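You operate a simulated robot arm through the tools that you are given. There is no shell and no other tool.

Carry out the task below with a simulated robot arm. There is one attempt and no reset: what you move stays moved.

## Task
Switch off, move the dryer's plug to the free socket beside it, switch that on and run the dryer briefly.
Fine: switch the dryer off after.

Only the result counts: the job must be done as asked and must still hold three seconds after the hand-in. Knocking over, shifting, dropping, spilling or breaking anything else fails it.

## Robot
A 7-joint arm with a two-finger gripper, fixed in place. Base frame: the origin is on the floor under the middle of its stand, x ahead of it, y to its left, z up; the work surface is at about z = 76. Units: cm, degrees, N and s.
With the tool pointing down near the work surface it reaches from about 34 to 72 cm from the base axis. Its first joint turns from -66.0 to 66.0 degrees. Payload 2.45 kg.
Tool frame: the origin (TCP) lies between the finger pads and is the grasp point; the fingertips stand 2.6 cm ahead of it; z points along the fingers, y is the line along which they close. The gripper opens to 9.6 cm; its body begins 6.9 cm behind the TCP.
Orientation is told as [roll, pitch, yaw] about the base's x, y, z axes, in that order, counted from this pose: with the fingers straight down and closing along the base's y, the tool's x points along the base's -x, its y along +y and its z along -z.

## Interface
- The arm moves only by the tool apply_moves. Its argument "increments" is text: rows parted by semicolons, each of 7 numbers parted by spaces: the turn, a rotation vector about the tool's x, y, z in degrees, then the shift along the tool's x, y, z in m, then the opening, from 0 (shut) to 1 (fully open). In form: ax ay az dx dy dz claw; .... A call has 1 to 20 rows; each row is the pose to reach, as a shift and turn from the pose commanded when the call began, along the tool's axes at that moment. A row lasts 0.2 s, in which the tool goes at most 5 cm and 8.6 degrees; a call with a longer step from one row to the next is refused whole, and so is a gripper value outside its range. Where a pose cannot be reached the arm comes as near as it can. A force on the tool above 90 N (or 10 N above the force at the start of the call, whichever is more), or a blocked arm, ends the call early, and 0.2 s more pass. The fingers move at their own pace (about 5 cm/s each) and stop on an object; they squeeze with about 39 N. The grip force told is the motor's: it shows also when the fingers shut on nothing. Time passes only in rows, and 0.2 s behind the last, so rows that repeat a pose let the fingers close. The reply holds the time, the measured pose of the TCP, the force on the tool along the base axes, the opening and the grip force, in the units named above and with some noise, with the torque about the TCP (base axes, N m) and any sound that the robot's microphone picked up, and new pictures: "views" is both (left out), scene, wrist or none.
- Cameras (640 x 400 px; columns grow to the right, rows downward): "scene" is fixed at [15.81, -39.03, 141.85]; the picture's right is [0.82, -0.57, 0.00], its down [-0.35, -0.51, -0.78] and it looks along [0.45, 0.64, -0.62] (base axes); focal length 356 px, centre (320, 200). "wrist" rides on the gripper at [8.2, 0.3, -9.8] in the tool frame; the picture's right is [-0.04, 1.00, 0.00], its down [-0.73, -0.03, -0.68] and it looks along [-0.68, -0.03, 0.73] (tool axes); focal length 256 px, centre (320, 200). There is no depth. A picture from a camera that has moved, and an enlarged one, comes with that camera's place and axes in the base frame and with its lens.
- enlarge(camera, box): a new picture of the part [left, top, right, bottom] of that camera's present view, enlarged. No time passes.
- job_done(): hands the job in; it is judged then, once.

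Places have to be worked out from the pictures, the camera data and where the tool is seen. Open the gripper and draw the arm clear of the work before you hand the job in, unless the task says otherwise.

The tools are called after "Emit:" as name(argument=value, ...) on one line, values as JSON. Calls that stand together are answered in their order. apply_moves: Moves the arm, as the interface text tells. Its arguments: {"type":"object","properties":{"increments":{"type":"string"},"views":{"type":"string","enum":["both","scene","wrist","none"]}},"required":["increments"]} The other tools are called the same way: enlarge (camera, box) takes an enlarged picture of a part of a camera's view; job_done () hands the job in.

At the start:

```text
clock: 0.0
ee_pos: [34.93, 14.05, 108.0]
orientation: [-0.1, 0.1, -0.1]
ft_force: [-0.8, -0.6, -0.2]
moment: [0.02, -0.03, -0.02]
opening: 9.6
grip_force: 0.0
```

scene: 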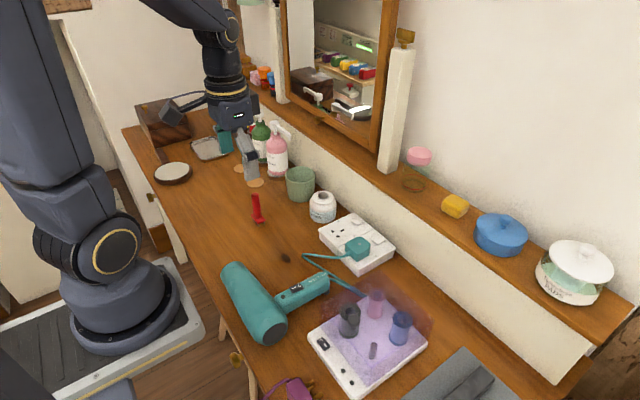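
wrist: 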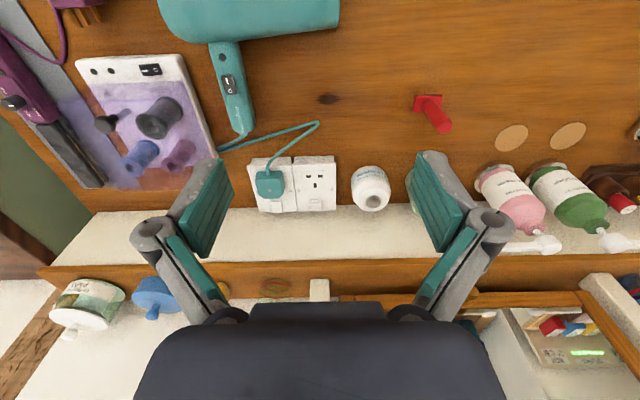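

I start by enlarging the views around the socket block, the plug and the dryer, to see the switches.

Emit:
enlarge(camera="scene", box=[300, 190, 420, 290])

Emit:
enlarge(camera="scene", box=[210, 240, 370, 350])

Emit:
enlarge(camera="wrist", box=[220, 120, 400, 230])

Emit:
enlarge(camera="wrist", box=[150, 0, 350, 160])

```text
4.00 times, centred on (360, 240) of scene
camera zoom: at [15.81, -39.03, 141.85], right [0.82, -0.57, 0.0], down [-0.35, -0.51, -0.78], along [0.45, 0.64, -0.62], focal length 1424 px, centre (160, 40)
```

zoom: 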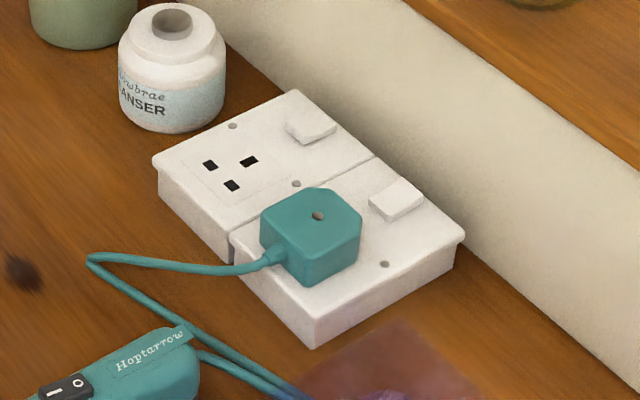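

```text
3.64 times, centred on (290, 295) of scene
camera zoom: at [15.81, -39.03, 141.85], right [0.82, -0.57, 0.0], down [-0.35, -0.51, -0.78], along [0.45, 0.64, -0.62], focal length 1294 px, centre (429, -146)
```

zoom: 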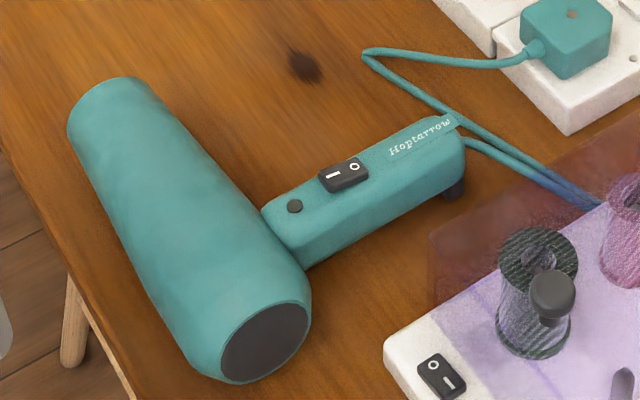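

```text
3.56 times, centred on (310, 175) of wrist
camera zoom: at [26.67, 14.24, 117.85], right [0.04, 1.0, 0.0], down [0.73, -0.03, 0.68], along [0.68, -0.03, -0.73], focal length 910 px, centre (356, 289)
```

zoom: 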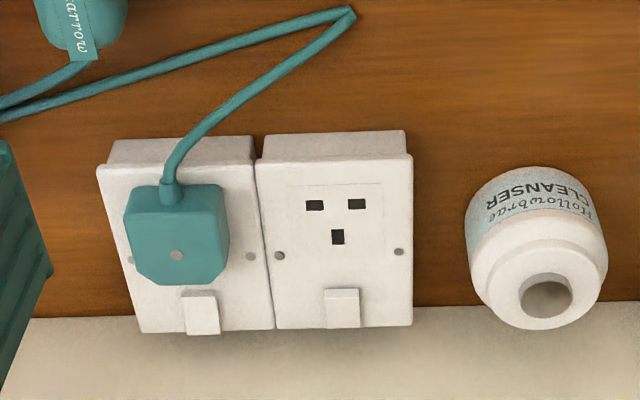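

```text
2.50 times, centred on (250, 80) of wrist
camera zoom: at [26.67, 14.24, 117.85], right [0.04, 1.0, 0.0], down [0.73, -0.03, 0.68], along [0.68, -0.03, -0.73], focal length 640 px, centre (495, 500)
```

zoom: 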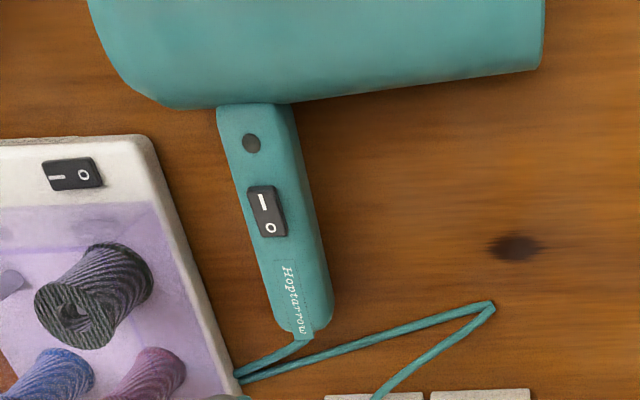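

The plug sits in the right-hand (−y) socket at about (57, 3.6), with its top at about z 82.5, and the free socket is at +y. The rocker switches are near x 63. I move closer for a better look at the sockets and switches.

Emit:
apply_moves(increments="0 0 0 -0.03 -0.015 0.02 1; 0 0 0 -0.06 -0.03 0.04 1; 0 0 0 -0.09 -0.045 0.06 1; 0 0 0 -0.12 -0.06 0.08 1; 0 0 0 -0.15 -0.075 0.10 1; 0 0 0 -0.15 -0.075 0.10 1", views="both")

```text
clock: 1.4
ee_pos: [49.99, 6.09, 98.26]
orientation: [0.0, -0.1, -0.1]
ft_force: [-0.7, -0.1, 0.7]
moment: [0.0, -0.02, -0.02]
opening: 9.59
grip_force: 0.1
camera wrist: at [41.69, 6.4, 108.06], right [0.04, 1.0, 0.0], down [0.73, -0.03, 0.68], along [0.68, -0.03, -0.73], focal length 256 px, centre (320, 200)
```

scene: 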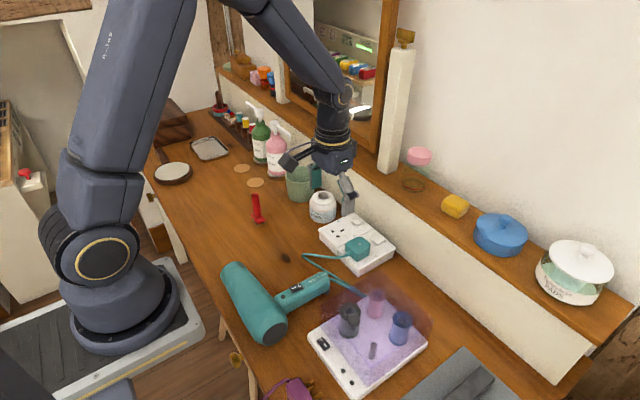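
wrist: 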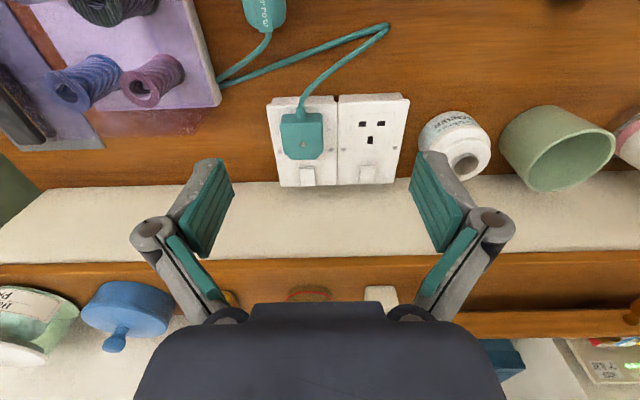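

Emit:
enlarge(camera="wrist", box=[250, 85, 430, 200])

Emit:
enlarge(camera="scene", box=[315, 200, 400, 280])

```text
3.48 times, centred on (340, 142) of wrist
camera zoom: at [41.69, 6.4, 108.06], right [0.04, 1.0, 0.0], down [0.73, -0.03, 0.68], along [0.68, -0.03, -0.73], focal length 890 px, centre (250, 400)
```

zoom: 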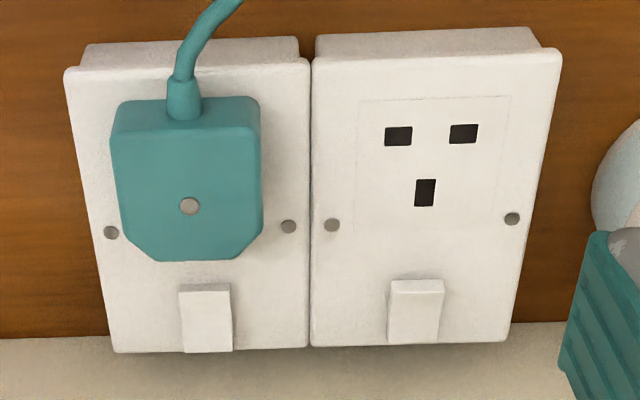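

```text
5.00 times, centred on (358, 240) of scene
camera zoom: at [15.81, -39.03, 141.85], right [0.82, -0.57, 0.0], down [-0.35, -0.51, -0.78], along [0.45, 0.64, -0.62], focal length 1780 px, centre (132, 0)
```

zoom: 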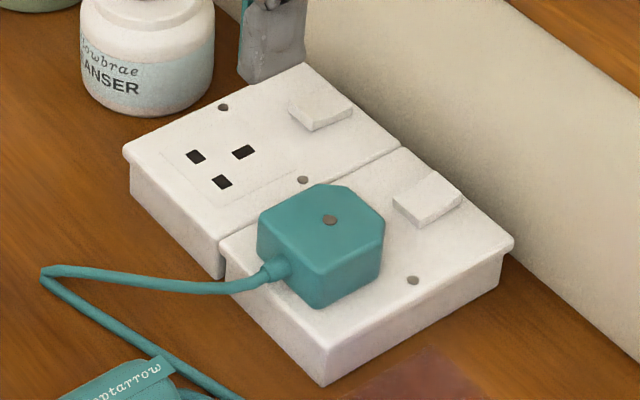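

Emit:
enlarge(camera="wrist", box=[290, 150, 390, 200])

Emit:
enlarge(camera="scene", box=[360, 205, 420, 255])

Emit:
enlarge(camera="scene", box=[360, 215, 400, 245])

Emit:
enlarge(camera="scene", box=[358, 205, 398, 235])

Emit:
enlarge(camera="scene", box=[360, 210, 400, 235])

Emit:
enlarge(camera="scene", box=[340, 205, 430, 255])

```text
6.40 times, centred on (340, 175) of wrist
camera zoom: at [41.69, 6.4, 108.06], right [0.04, 1.0, 0.0], down [0.73, -0.03, 0.68], along [0.68, -0.03, -0.73], focal length 1638 px, centre (192, 360)
```

zoom: 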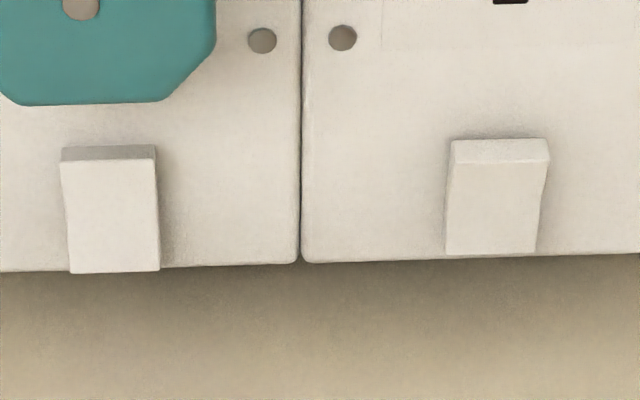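

```text
8.00 times, centred on (390, 230) of scene
camera zoom: at [15.81, -39.03, 141.85], right [0.82, -0.57, 0.0], down [-0.35, -0.51, -0.78], along [0.45, 0.64, -0.62], focal length 2848 px, centre (-240, -40)
```

zoom: 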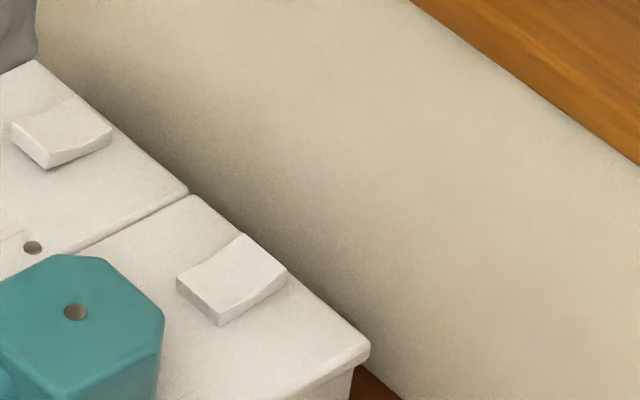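

```text
13.33 times, centred on (380, 230) of scene
camera zoom: at [15.81, -39.03, 141.85], right [0.82, -0.57, 0.0], down [-0.35, -0.51, -0.78], along [0.45, 0.64, -0.62], focal length 4746 px, centre (-480, -200)
```

zoom: 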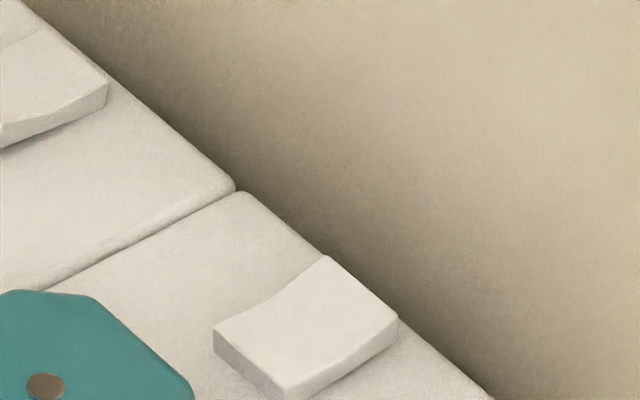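

```text
13.33 times, centred on (378, 220) of scene
camera zoom: at [15.81, -39.03, 141.85], right [0.82, -0.57, 0.0], down [-0.35, -0.51, -0.78], along [0.45, 0.64, -0.62], focal length 4746 px, centre (-453, -67)
```

zoom: 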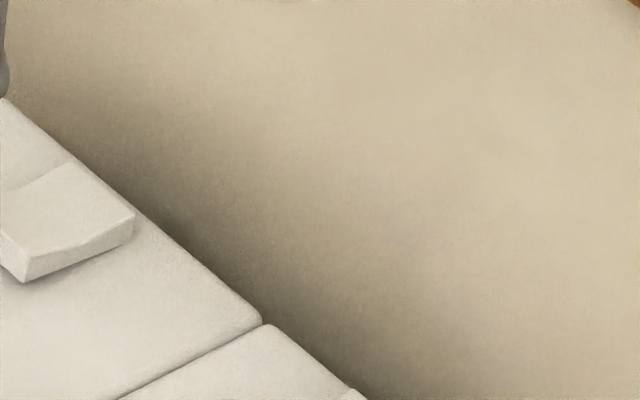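

```text
16.00 times, centred on (380, 222) of scene
camera zoom: at [15.81, -39.03, 141.85], right [0.82, -0.57, 0.0], down [-0.35, -0.51, -0.78], along [0.45, 0.64, -0.62], focal length 5695 px, centre (-640, -160)
```

zoom: 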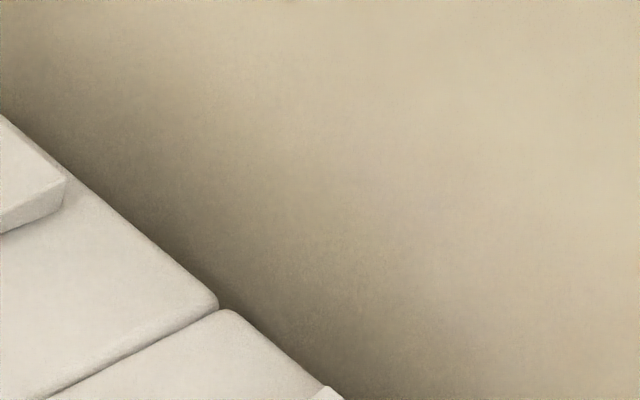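

```text
7.11 times, centred on (385, 230) of scene
camera zoom: at [15.81, -39.03, 141.85], right [0.82, -0.57, 0.0], down [-0.35, -0.51, -0.78], along [0.45, 0.64, -0.62], focal length 2531 px, centre (-142, -13)
```

zoom: 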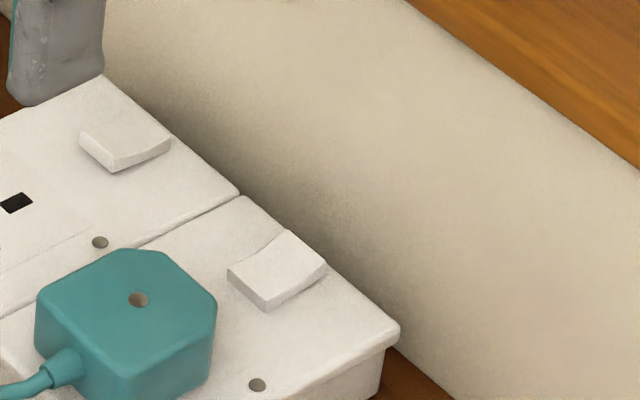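

The switch beside the plug has its far (+x) end raised and near end pressed, which I take as on. The free socket's switch is the opposite, which I take as off. Before moving on I check how the arm settles, to calibrate the readings.

Emit:
apply_moves(increments="0 0 0 0 0 0 1; 0 0 0 0 0 0 1; 0 0 0 0 0 0 1", views="none")

```text
clock: 2.2
ee_pos: [49.93, 6.32, 98.2]
orientation: [-0.1, 0.1, 0.0]
ft_force: [0.1, -0.3, 0.0]
moment: [-0.02, 0.0, -0.01]
opening: 9.58
grip_force: 0.1
```

I close the fingers and tilt the tool about 30° so the hand leans away from the shelf. I stop with the closed fingertips hovering a few cm above the far end of the plugged socket's rocker.

Emit:
apply_moves(increments="0 -7.5 0 -0.02 0 0.01 0; 0 -15 0 -0.04 -0.005 0.02 0; 0 -22.5 0 -0.06 -0.01 0.035 0; 0 -30 0 -0.08 -0.015 0.055 0; 0 -30 0 -0.10 -0.02 0.075 0; 0 -30 0 -0.12 -0.0255 0.095 0; 0 -30 0 -0.134 -0.0255 0.1085 0; 0 -30 0 -0.134 -0.0255 0.1085 0; 0 -30 0 -0.134 -0.0255 0.1085 0", views="both")

```text
clock: 4.2
ee_pos: [63.12, 3.76, 87.36]
orientation: [0.1, -30.0, 0.0]
ft_force: [0.5, 0.7, 0.5]
moment: [0.03, 0.01, 0.0]
opening: 0.02
grip_force: 28.4
camera wrist: at [51.14, 4.02, 91.87], right [0.03, 1.0, 0.02], down [0.3, -0.03, 0.95], along [0.95, -0.03, -0.3], focal length 256 px, centre (320, 200)
```

scene: 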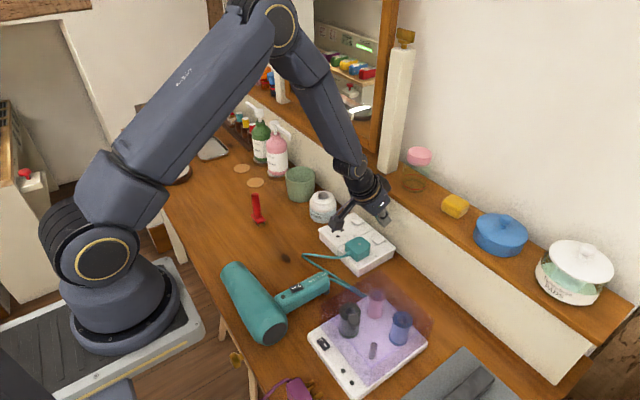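
wrist: 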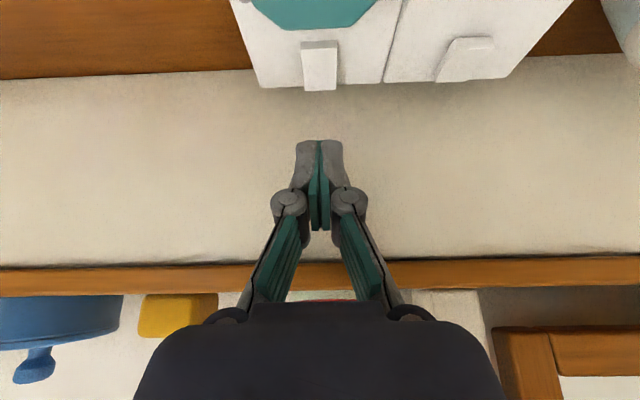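

Emit:
enlarge(camera="wrist", box=[270, 10, 510, 160])

Emit:
enlarge(camera="scene", box=[310, 160, 420, 270])

```text
2.67 times, centred on (390, 85) of wrist
camera zoom: at [51.14, 4.02, 91.87], right [0.03, 1.0, 0.02], down [0.3, -0.03, 0.95], along [0.95, -0.03, -0.3], focal length 683 px, centre (133, 507)
```

zoom: 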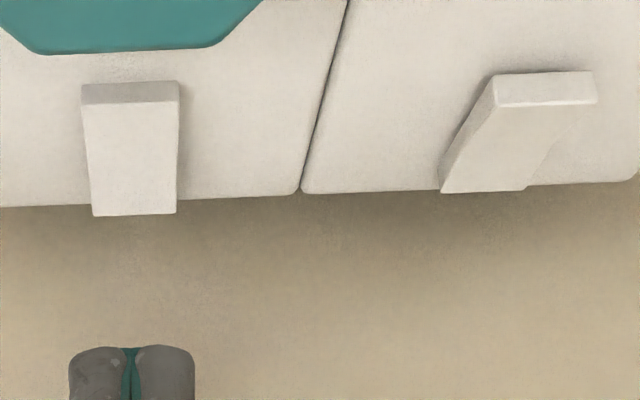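

```text
3.64 times, centred on (365, 215) of scene
camera zoom: at [15.81, -39.03, 141.85], right [0.82, -0.57, 0.0], down [-0.35, -0.51, -0.78], along [0.45, 0.64, -0.62], focal length 1294 px, centre (156, 146)
```

zoom: 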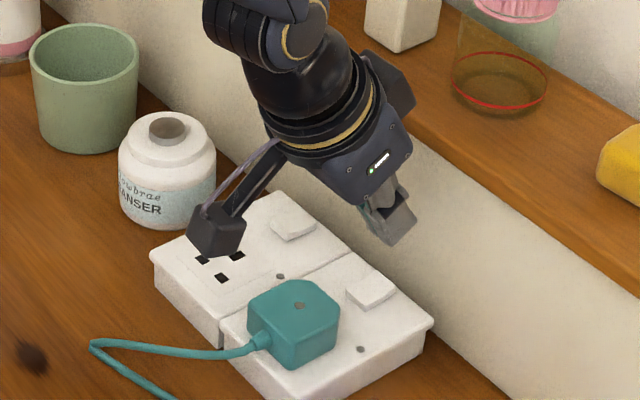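

The fingertips line up with the rocker in y, and the near-lower corner of the tip is about 0.43 cm ahead of and 2.7 cm below the TCP. I shift 0.5 cm forward and go down 3 cm, to just above the rocker's far end.

Emit:
apply_moves(increments="0 0 0 0.0035 0 0.0095 0; 0 0 0 0.007 0 0.019 0; 0 0 0 0.0107 0 0.0285 0; 0 0 0 0.0107 0 0.0285 0; 0 0 0 0.0107 0 0.0285 0", views="both")

Emit:
enlarge(camera="wrist", box=[260, 30, 440, 150])

Emit:
enlarge(camera="scene", box=[350, 195, 410, 255])

```text
clock: 5.4
ee_pos: [63.88, 3.79, 84.23]
orientation: [0.0, -30.1, 0.0]
ft_force: [-0.2, 0.1, 0.8]
moment: [-0.01, -0.01, 0.04]
opening: 0.01
grip_force: 28.5
camera wrist: at [51.77, 4.13, 88.7], right [0.03, 1.0, 0.02], down [0.3, -0.03, 0.95], along [0.95, -0.03, -0.3], focal length 256 px, centre (320, 200)
```

scene: 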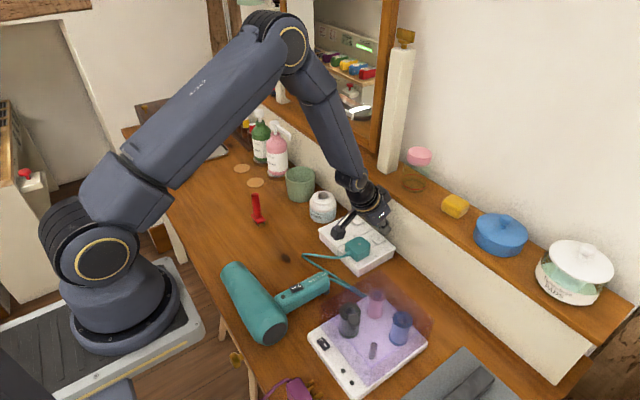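
wrist: 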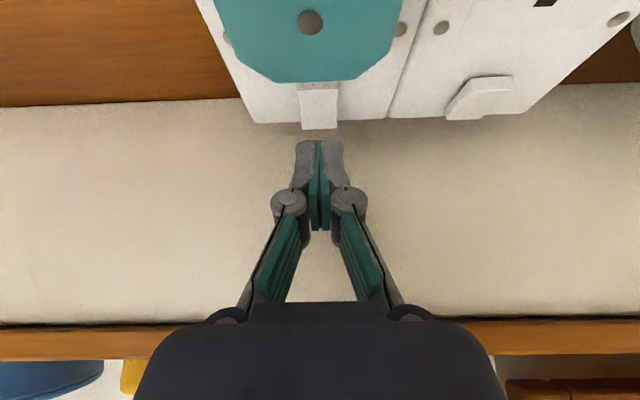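

```text
3.33 times, centred on (350, 90) of wrist
camera zoom: at [51.77, 4.13, 88.7], right [0.03, 1.0, 0.02], down [0.3, -0.03, 0.95], along [0.95, -0.03, -0.3], focal length 853 px, centre (220, 567)
```

zoom: 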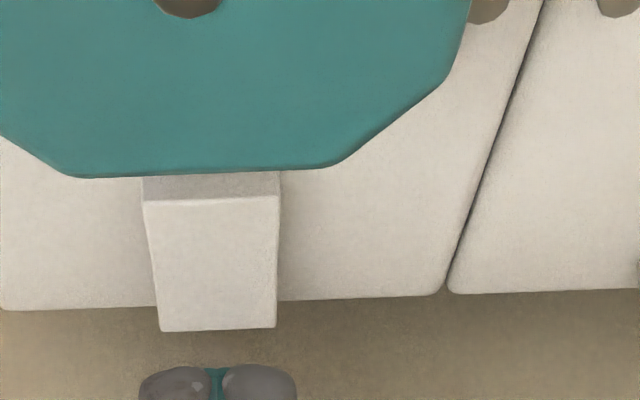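

```text
6.67 times, centred on (380, 225) of scene
camera zoom: at [15.81, -39.03, 141.85], right [0.82, -0.57, 0.0], down [-0.35, -0.51, -0.78], along [0.45, 0.64, -0.62], focal length 2373 px, centre (-80, 33)
```

zoom: 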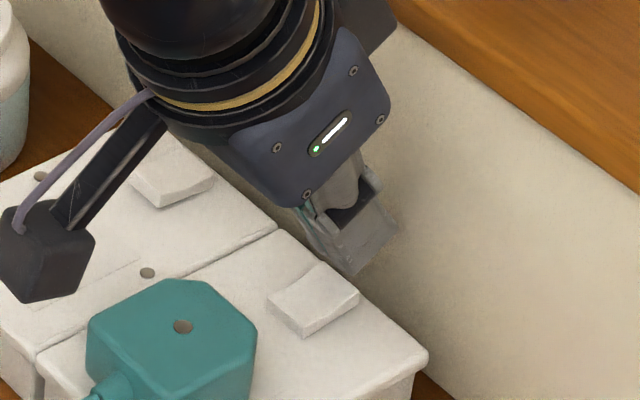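

The rocker's far edge is at about x 64.5, z 80.5, and my tip corner is at about x 64.2, z 81.5. I shift back 0.2 cm and lower 1.0 cm to make contact.

Emit:
apply_moves(increments="0 0 0 0.0030 0 0.0012 0; 0 0 0 0.0042 0 0.0033 0; 0 0 0 0.0055 0 0.0055 0; 0 0 0 0.0067 0 0.0077 0; 0 0 0 0.0067 0 0.0077 0", views="none")

```text
clock: 6.6
ee_pos: [63.62, 4.02, 83.23]
orientation: [0.0, -30.0, 0.0]
ft_force: [0.2, 0.5, 0.2]
moment: [0.01, -0.01, 0.0]
opening: 0.02
grip_force: 28.1
```

There is no contact yet. I lower another 0.6 cm in small steps and watch the force.

Emit:
apply_moves(increments="0 0 0 0.001 0 0.00173 0; 0 0 0 0.002 0 0.00346 0; 0 0 0 0.003 0 0.0052 0; 0 0 0 0.003 0 0.0052 0", views="wrist")

Emit:
enlarge(camera="wrist", box=[260, 60, 440, 180])

Emit:
enlarge(camera="scene", box=[350, 195, 410, 255])

```text
clock: 7.6
ee_pos: [63.82, 3.95, 83.18]
orientation: [0.2, -30.7, 0.0]
ft_force: [-11.6, 1.6, 43.8]
moment: [0.04, 0.21, 0.01]
opening: 0.62
grip_force: 28.1
camera wrist: at [51.65, 4.27, 87.34], right [0.03, 1.0, 0.02], down [0.29, -0.03, 0.96], along [0.96, -0.03, -0.29], focal length 256 px, centre (320, 200)
```

wrist: 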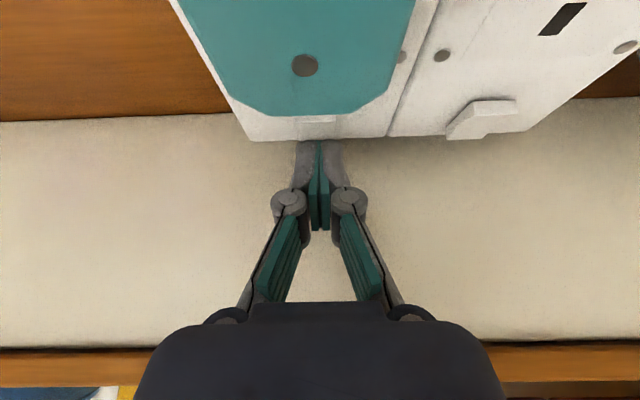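

```text
3.33 times, centred on (350, 120) of wrist
camera zoom: at [51.65, 4.27, 87.34], right [0.03, 1.0, 0.02], down [0.29, -0.03, 0.96], along [0.96, -0.03, -0.29], focal length 853 px, centre (220, 467)
```

zoom: 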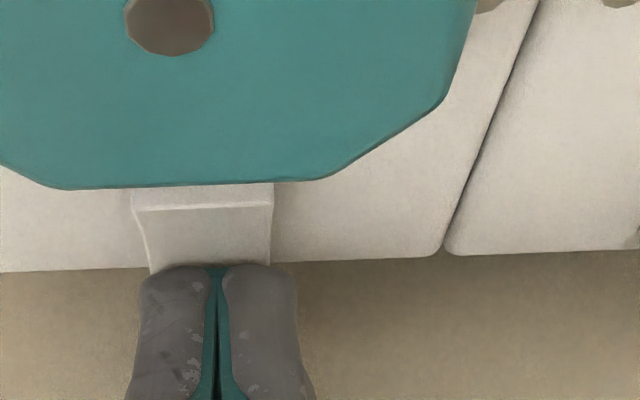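

```text
6.67 times, centred on (380, 225) of scene
camera zoom: at [15.7, -39.03, 141.86], right [0.82, -0.57, 0.0], down [-0.35, -0.51, -0.78], along [0.45, 0.64, -0.62], focal length 2373 px, centre (-80, 33)
```

zoom: 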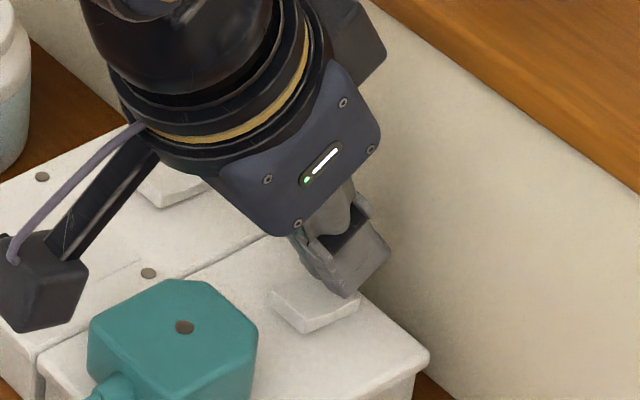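

The reading shows 44 N of contact force and the rocker's near end now looks raised. I lift 3 cm to check the switch state.

Emit:
apply_moves(increments="0 0 0 -0.005 0 -0.0087 0; 0 0 0 -0.010 0 -0.0173 0; 0 0 0 -0.015 0 -0.026 0; 0 0 0 -0.015 0 -0.026 0", views="both")

Emit:
enlarge(camera="wrist", box=[270, 10, 510, 160])

Emit:
enlarge(camera="scene", box=[350, 195, 410, 255])

```text
clock: 8.6
ee_pos: [63.65, 3.78, 85.49]
orientation: [-0.1, -29.8, 0.0]
ft_force: [-0.1, -0.6, -0.4]
moment: [-0.01, -0.01, -0.02]
opening: 0.0
grip_force: 28.5
camera wrist: at [51.6, 4.08, 89.95], right [0.03, 1.0, 0.02], down [0.3, -0.03, 0.95], along [0.95, -0.03, -0.3], focal length 256 px, centre (320, 200)
```

scene: 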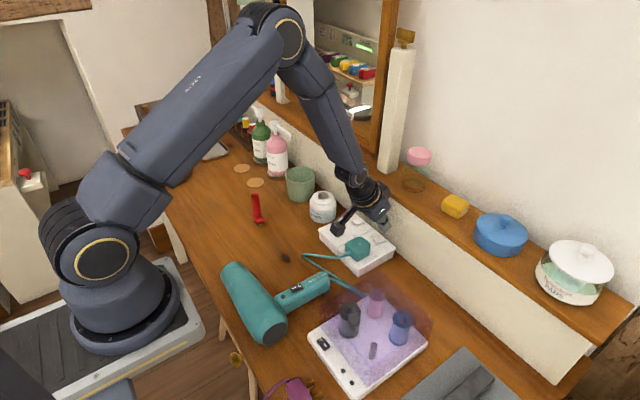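
wrist: 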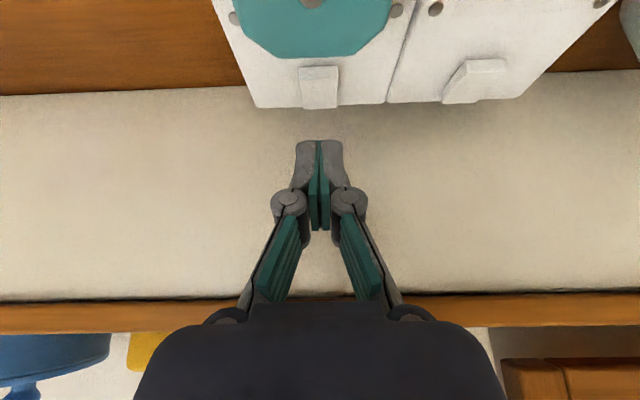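

```text
2.67 times, centred on (390, 85) of wrist
camera zoom: at [51.6, 4.08, 89.95], right [0.03, 1.0, 0.02], down [0.3, -0.03, 0.95], along [0.95, -0.03, -0.3], focal length 683 px, centre (133, 507)
```

zoom: 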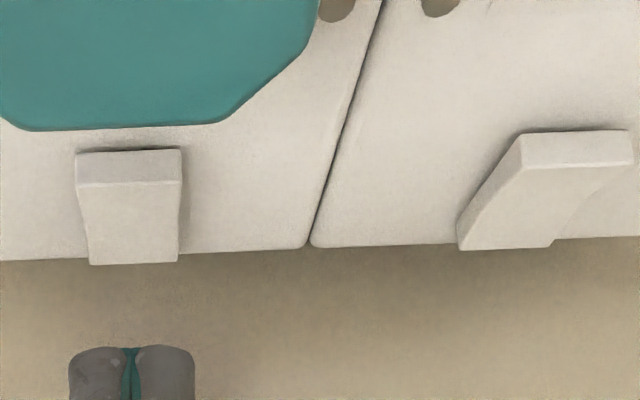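

```text
6.67 times, centred on (380, 225) of scene
camera zoom: at [15.81, -39.03, 141.85], right [0.82, -0.57, 0.0], down [-0.35, -0.51, -0.78], along [0.45, 0.64, -0.62], focal length 2373 px, centre (-80, 33)
```

zoom: 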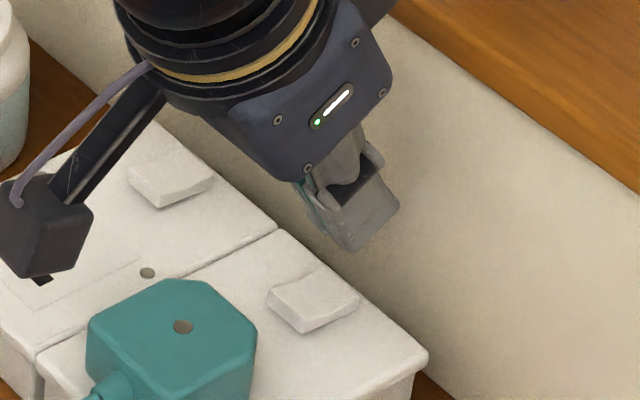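

Both rockers now look the same, with the near end raised, so the plugged socket is off. Next I back away, straighten the tool and open to about 7 cm, to hover over the plug at about (56.4, 3.7).

Emit:
apply_moves(increments="0 0 0 0.008 0 -0.03 0.3; 0 6 0 0.0253 0 -0.06 0.73; 0 13 0 0.0253 0 -0.085 0.73; 0 20 0 0.0253 0 -0.1012 0.73; 0 26 0 0.0253 0 -0.1012 0.73; 0 30 0 0.0253 0 -0.1012 0.73; 0 30 0 0.0253 0 -0.1012 0.73; 0 30 0 0.0253 0 -0.1012 0.73", views="both")

Emit:
enlarge(camera="wrist", box=[230, 60, 470, 210])

```text
clock: 10.4
ee_pos: [56.44, 3.8, 93.01]
orientation: [0.0, 0.0, 0.0]
ft_force: [-0.5, 0.3, -0.4]
moment: [-0.02, 0.05, 0.01]
opening: 7.0
grip_force: 0.1
camera wrist: at [48.09, 4.02, 102.83], right [0.04, 1.0, 0.0], down [0.73, -0.03, 0.68], along [0.68, -0.03, -0.73], focal length 256 px, centre (320, 200)
```

scene: 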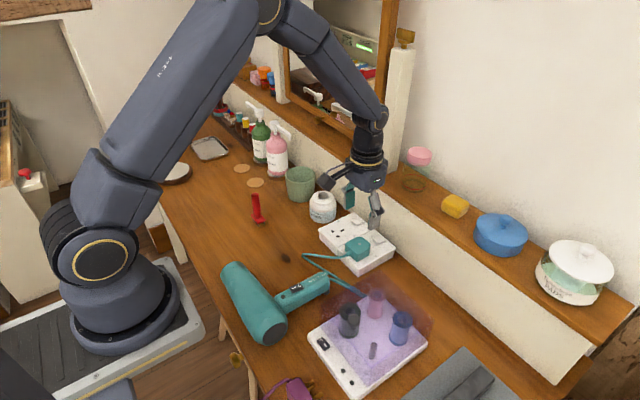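
wrist: 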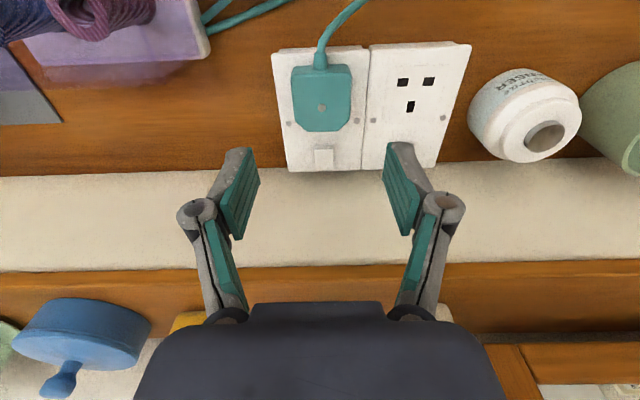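

```text
2.67 times, centred on (350, 135) of wrist
camera zoom: at [48.09, 4.02, 102.83], right [0.04, 1.0, 0.0], down [0.73, -0.03, 0.68], along [0.68, -0.03, -0.73], focal length 683 px, centre (240, 373)
```

zoom: 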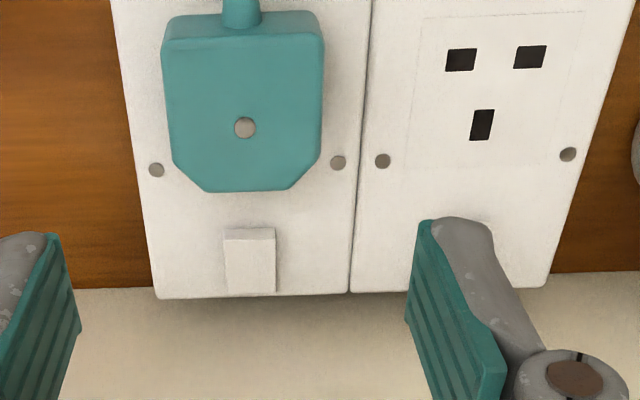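

The plug's centre is at about (56.8, 3.75), between the open fingers. I lower straight down to z 84 first and check the alignment.

Emit:
apply_moves(increments="0 0 0 0 0 0.025 0.73; 0 0 0 0 0 0.05 0.73; 0 0 0 0 0 0.07 0.73; 0 0 0 0 0 0.085 0.73; 0 0 0 0 0 0.09 0.73; 0 0 0 0 0 0.09 0.73", views="both")

Emit:
enlarge(camera="scene", box=[315, 195, 405, 275])

```text
clock: 11.8
ee_pos: [56.29, 4.02, 84.14]
orientation: [0.1, 0.0, -0.1]
ft_force: [0.0, -0.3, 0.2]
moment: [0.05, 0.01, -0.01]
opening: 7.02
grip_force: 0.0
camera wrist: at [47.99, 4.28, 93.88], right [0.04, 1.0, 0.0], down [0.73, -0.03, 0.68], along [0.68, -0.03, -0.73], focal length 256 px, centre (320, 200)
```

scene: 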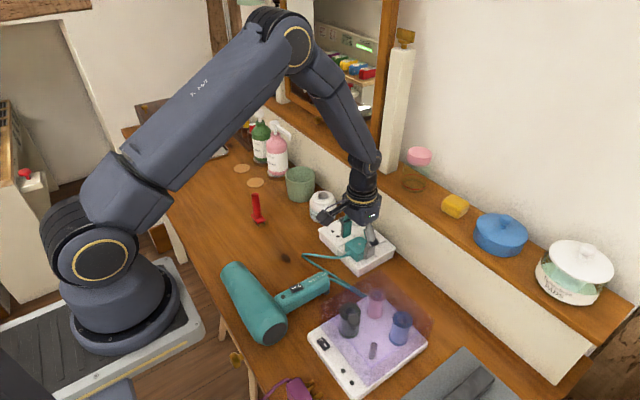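
wrist: 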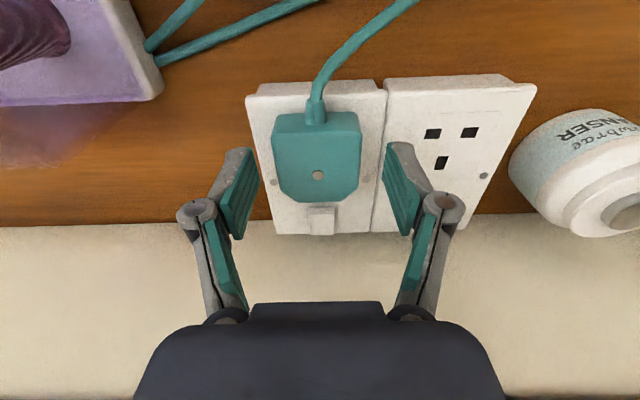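

```text
5.00 times, centred on (360, 235) of scene
camera zoom: at [15.81, -39.03, 141.85], right [0.82, -0.57, 0.0], down [-0.35, -0.51, -0.78], along [0.45, 0.64, -0.62], focal length 1780 px, centre (120, 25)
```

zoom: 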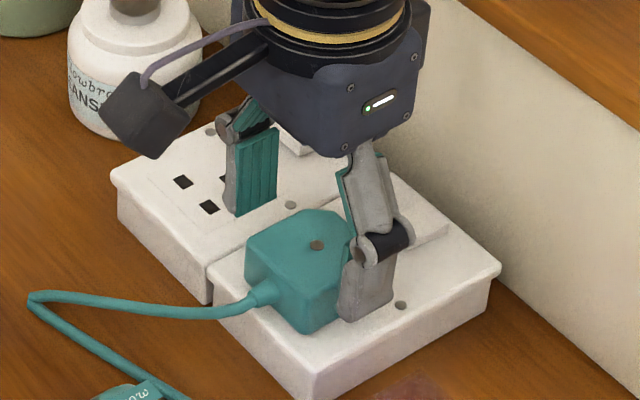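

The fingers straddle the plug. I lower another 1.3 cm and close on it.

Emit:
apply_moves(increments="0 0 0 0 0 0.006 0.73; 0 0 0 0 0 0.013 0.73; 0 0 0 0 0 0.013 0.73; 0 0 0 0 0 0.013 0.6", views="both")

Emit:
enlarge(camera="scene", box=[315, 195, 405, 275])

Emit:
enlarge(camera="wrist", box=[200, 80, 440, 260])

```text
clock: 12.8
ee_pos: [56.39, 4.07, 82.84]
orientation: [-0.1, 0.0, 0.0]
ft_force: [-0.5, 0.5, 0.6]
moment: [0.01, -0.01, -0.03]
opening: 5.76
grip_force: 0.1
camera wrist: at [48.09, 4.28, 92.62], right [0.04, 1.0, 0.0], down [0.73, -0.03, 0.68], along [0.68, -0.03, -0.73], focal length 256 px, centre (320, 200)
```

scene: 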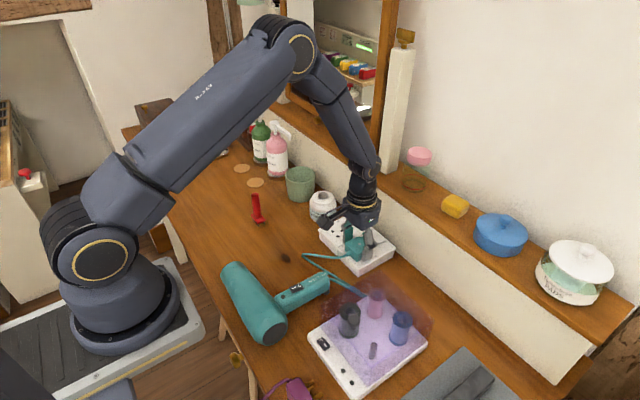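
wrist: 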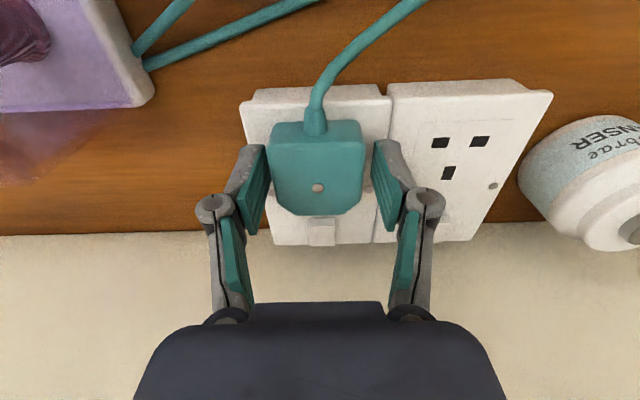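

```text
5.00 times, centred on (360, 235) of scene
camera zoom: at [15.81, -39.03, 141.85], right [0.82, -0.57, 0.0], down [-0.35, -0.51, -0.78], along [0.45, 0.64, -0.62], focal length 1780 px, centre (120, 25)
```

zoom: 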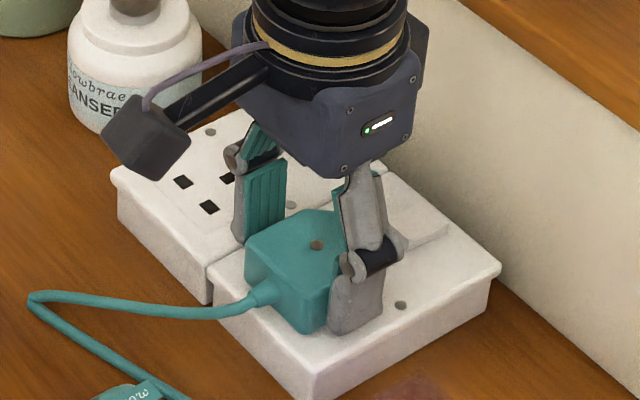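

```text
2.22 times, centred on (320, 170) of wrist
camera zoom: at [48.09, 4.28, 92.62], right [0.04, 1.0, 0.0], down [0.73, -0.03, 0.68], along [0.68, -0.03, -0.73], focal length 569 px, centre (320, 267)
```

zoom: 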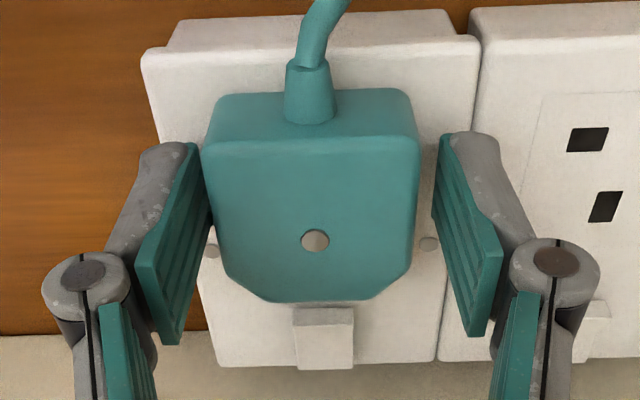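

The plug's dot is at y ≈ 3.78 while the TCP is at about 3.98. I shift −0.2 cm in y to centre, then close the fingers.

Emit:
apply_moves(increments="0 0 0 0 -0.002 0 0.62; 0 0 0 0 -0.002 0 0.5; 0 0 0 0 -0.002 0 0.4; 0 0 0 0 -0.002 0 0.4; 0 0 0 0 -0.002 0 0.4", views="wrist")

Emit:
enlarge(camera="wrist", box=[200, 80, 440, 260])

```text
clock: 14.0
ee_pos: [56.44, 3.79, 82.74]
orientation: [0.0, -0.1, -0.1]
ft_force: [-1.1, 4.0, 3.1]
moment: [0.16, 0.01, 0.06]
opening: 4.7
grip_force: 38.8
camera wrist: at [48.1, 4.05, 92.6], right [0.04, 1.0, 0.0], down [0.73, -0.03, 0.68], along [0.68, -0.03, -0.73], focal length 256 px, centre (320, 200)
```

wrist: 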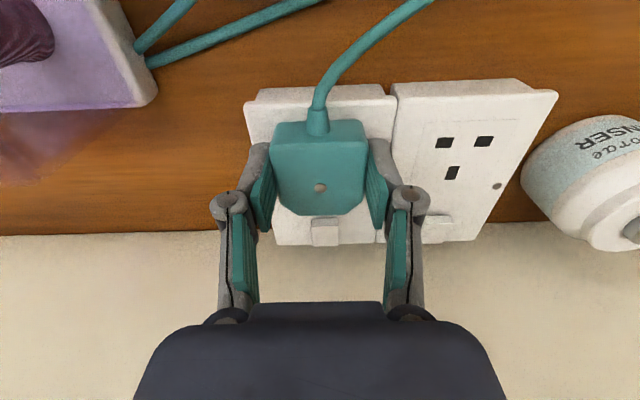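

```text
2.22 times, centred on (320, 170) of wrist
camera zoom: at [48.1, 4.05, 92.6], right [0.04, 1.0, 0.0], down [0.73, -0.03, 0.68], along [0.68, -0.03, -0.73], focal length 569 px, centre (320, 267)
```

zoom: 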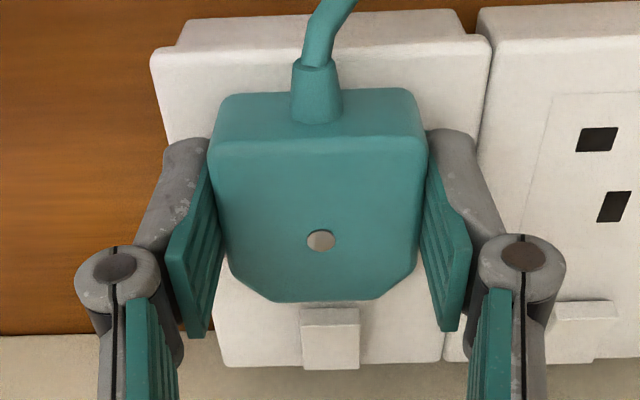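

The plug is gripped at 4.7 cm opening and 39 N. I pull it straight up in small steps.

Emit:
apply_moves(increments="0 0 0 0 0 -0.004 0.3; 0 0 0 0 0 -0.008 0.3; 0 0 0 0 0 -0.012 0.3; 0 0 0 0 0 -0.016 0.3; 0 0 0 0 0 -0.022 0.3; 0 0 0 0 0 -0.028 0.3; 0 0 0 0 0 -0.034 0.3; 0 0 0 0 0 -0.04 0.3; 0 0 0 0 0 -0.04 0.3; 0 0 0 0 0 -0.04 0.3", views="both")

Emit:
enlarge(camera="wrist", box=[200, 60, 440, 240])

Emit:
enlarge(camera="scene", box=[315, 195, 405, 275])

```text
clock: 16.2
ee_pos: [56.43, 3.73, 86.84]
orientation: [0.0, 0.1, 0.0]
ft_force: [0.0, -0.6, -0.7]
moment: [0.0, 0.01, -0.02]
opening: 4.7
grip_force: 39.3
camera wrist: at [48.13, 4.03, 96.66], right [0.04, 1.0, 0.0], down [0.73, -0.03, 0.68], along [0.68, -0.03, -0.73], focal length 256 px, centre (320, 200)
```

scene: 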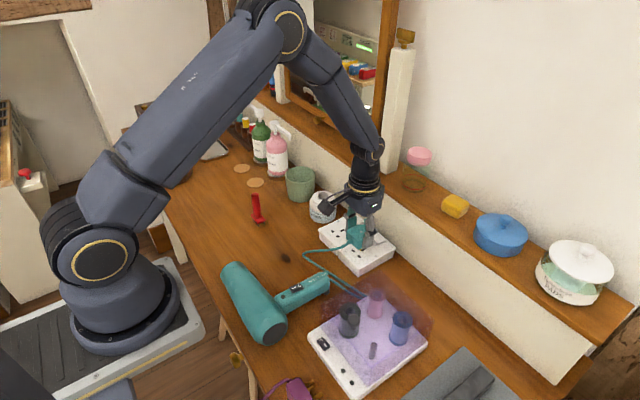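
wrist: 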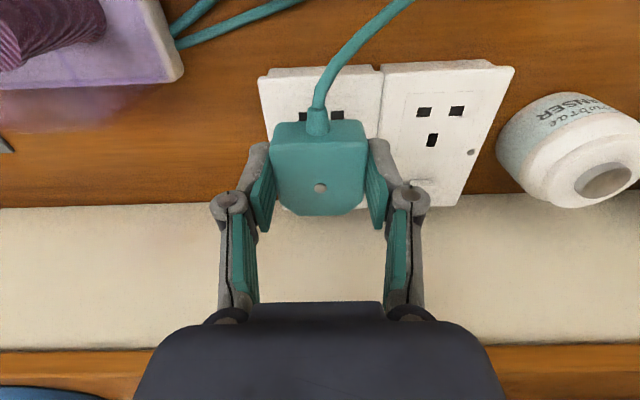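

```text
2.22 times, centred on (320, 150) of wrist
camera zoom: at [48.13, 4.03, 96.66], right [0.04, 1.0, 0.0], down [0.73, -0.03, 0.68], along [0.68, -0.03, -0.73], focal length 569 px, centre (320, 311)
```

zoom: 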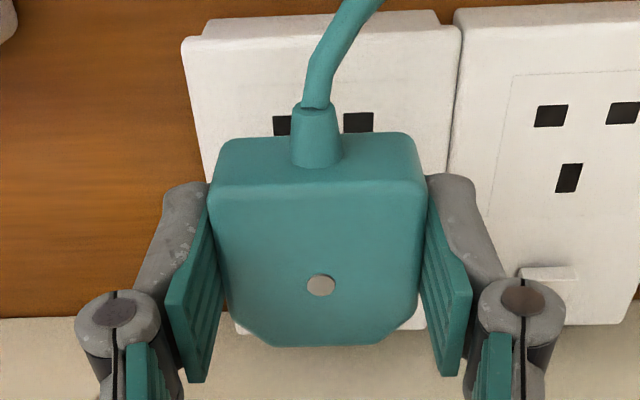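

```text
5.00 times, centred on (360, 235) of scene
camera zoom: at [15.82, -39.03, 141.85], right [0.82, -0.57, 0.0], down [-0.35, -0.51, -0.78], along [0.45, 0.64, -0.62], focal length 1780 px, centre (120, 25)
```

zoom: 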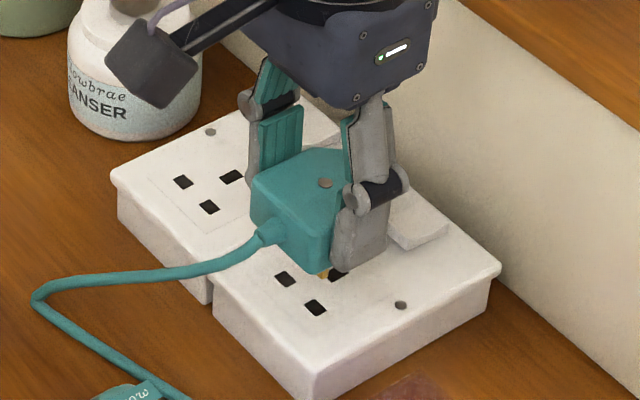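

The plug is free of the socket. Before moving I record a precise reference view of where this plate's holes and corners sit relative to the gripper, so I can match it over the free socket.

Emit:
enlarge(camera="wrist", box=[250, 50, 400, 140])

Emit:
enlarge(camera="wrist", box=[370, 50, 520, 140])

Emit:
enlarge(camera="wrist", box=[270, 180, 370, 240])

```text
4.27 times, centred on (325, 95) of wrist
camera zoom: at [48.13, 4.03, 96.66], right [0.04, 1.0, 0.0], down [0.73, -0.03, 0.68], along [0.68, -0.03, -0.73], focal length 1092 px, centre (299, 648)
```

zoom: 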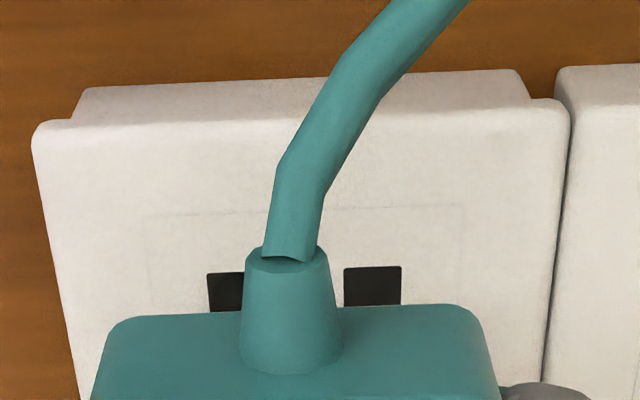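

```text
4.27 times, centred on (445, 95) of wrist
camera zoom: at [48.13, 4.03, 96.66], right [0.04, 1.0, 0.0], down [0.73, -0.03, 0.68], along [0.68, -0.03, -0.73], focal length 1092 px, centre (-213, 648)
```

zoom: 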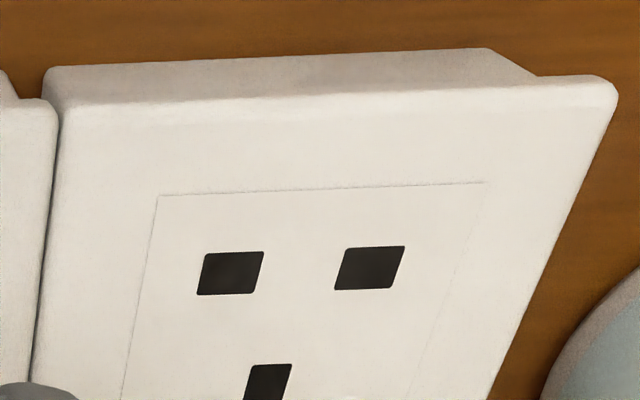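

```text
6.40 times, centred on (320, 210) of wrist
camera zoom: at [48.13, 4.03, 96.66], right [0.04, 1.0, 0.0], down [0.73, -0.03, 0.68], along [0.68, -0.03, -0.73], focal length 1638 px, centre (320, 136)
```

zoom: 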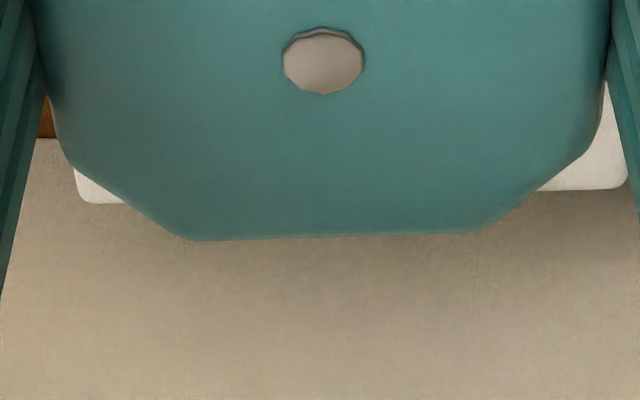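

From the hole corners, the offset between the sockets is about +8.29 cm in y and 0 in x. I move the plug across at this height.

Emit:
apply_moves(increments="0 0 0 0 0.02 0 0.3; 0 0 0 0 0.04 0 0.3; 0 0 0 0 0.06 0 0.3; 0 0 0 0 0.075 0 0.3; 0 0 0 0 0.0829 0 0.3; 0 0 0 0 0.0829 0 0.3; 0 0 0 0 0.0829 0 0.3; 0 0 0 0 0.0829 0 0.3", views="both")

Emit:
enlarge(camera="wrist", box=[250, 50, 400, 140])

Emit:
enlarge(camera="wrist", box=[270, 180, 370, 240])

```text
clock: 18.0
ee_pos: [56.38, 12.13, 86.86]
orientation: [0.0, 0.0, 0.0]
ft_force: [-0.4, -0.2, -0.8]
moment: [0.01, 0.0, 0.0]
opening: 4.69
grip_force: 39.0
camera wrist: at [48.07, 12.29, 96.6], right [0.04, 1.0, 0.0], down [0.73, -0.03, 0.68], along [0.68, -0.03, -0.73], focal length 256 px, centre (320, 200)
```

scene: 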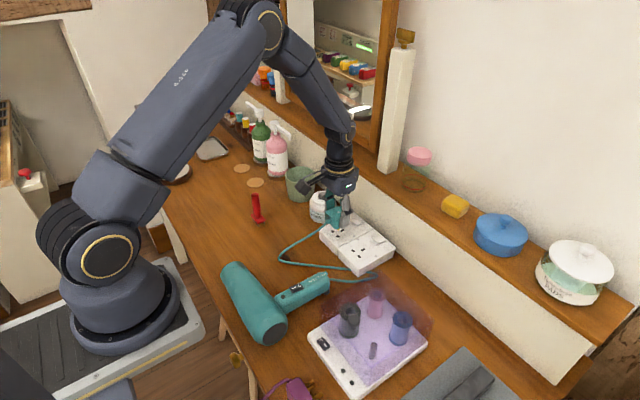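
wrist: 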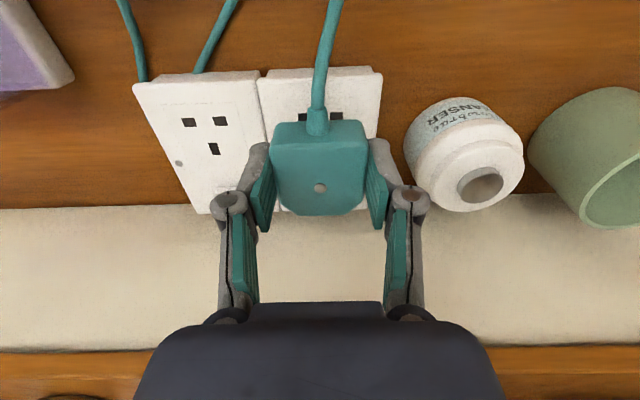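

```text
4.27 times, centred on (325, 95) of wrist
camera zoom: at [48.07, 12.29, 96.6], right [0.04, 1.0, 0.0], down [0.73, -0.03, 0.68], along [0.68, -0.03, -0.73], focal length 1092 px, centre (299, 648)
```

zoom: 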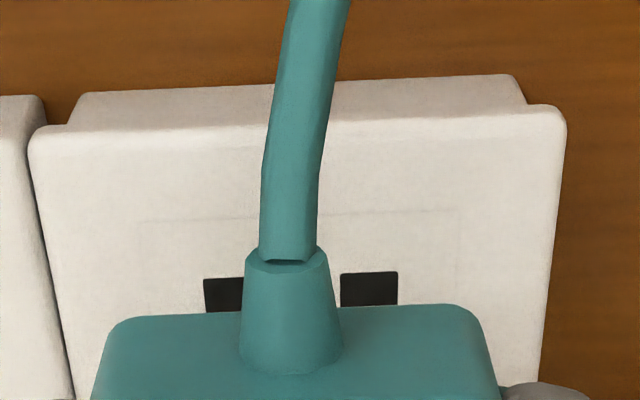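

```text
6.40 times, centred on (320, 210) of wrist
camera zoom: at [48.07, 12.29, 96.6], right [0.04, 1.0, 0.0], down [0.73, -0.03, 0.68], along [0.68, -0.03, -0.73], focal length 1638 px, centre (320, 136)
```

zoom: 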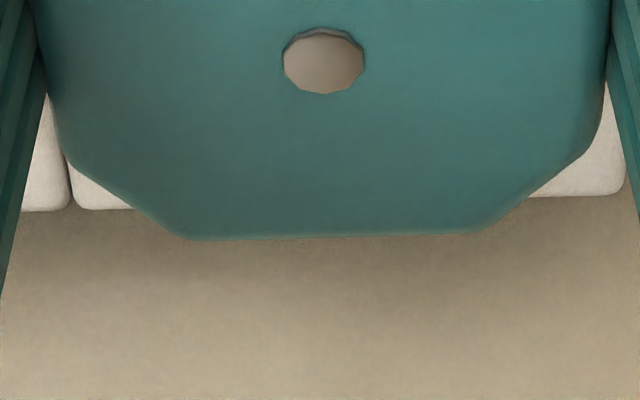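

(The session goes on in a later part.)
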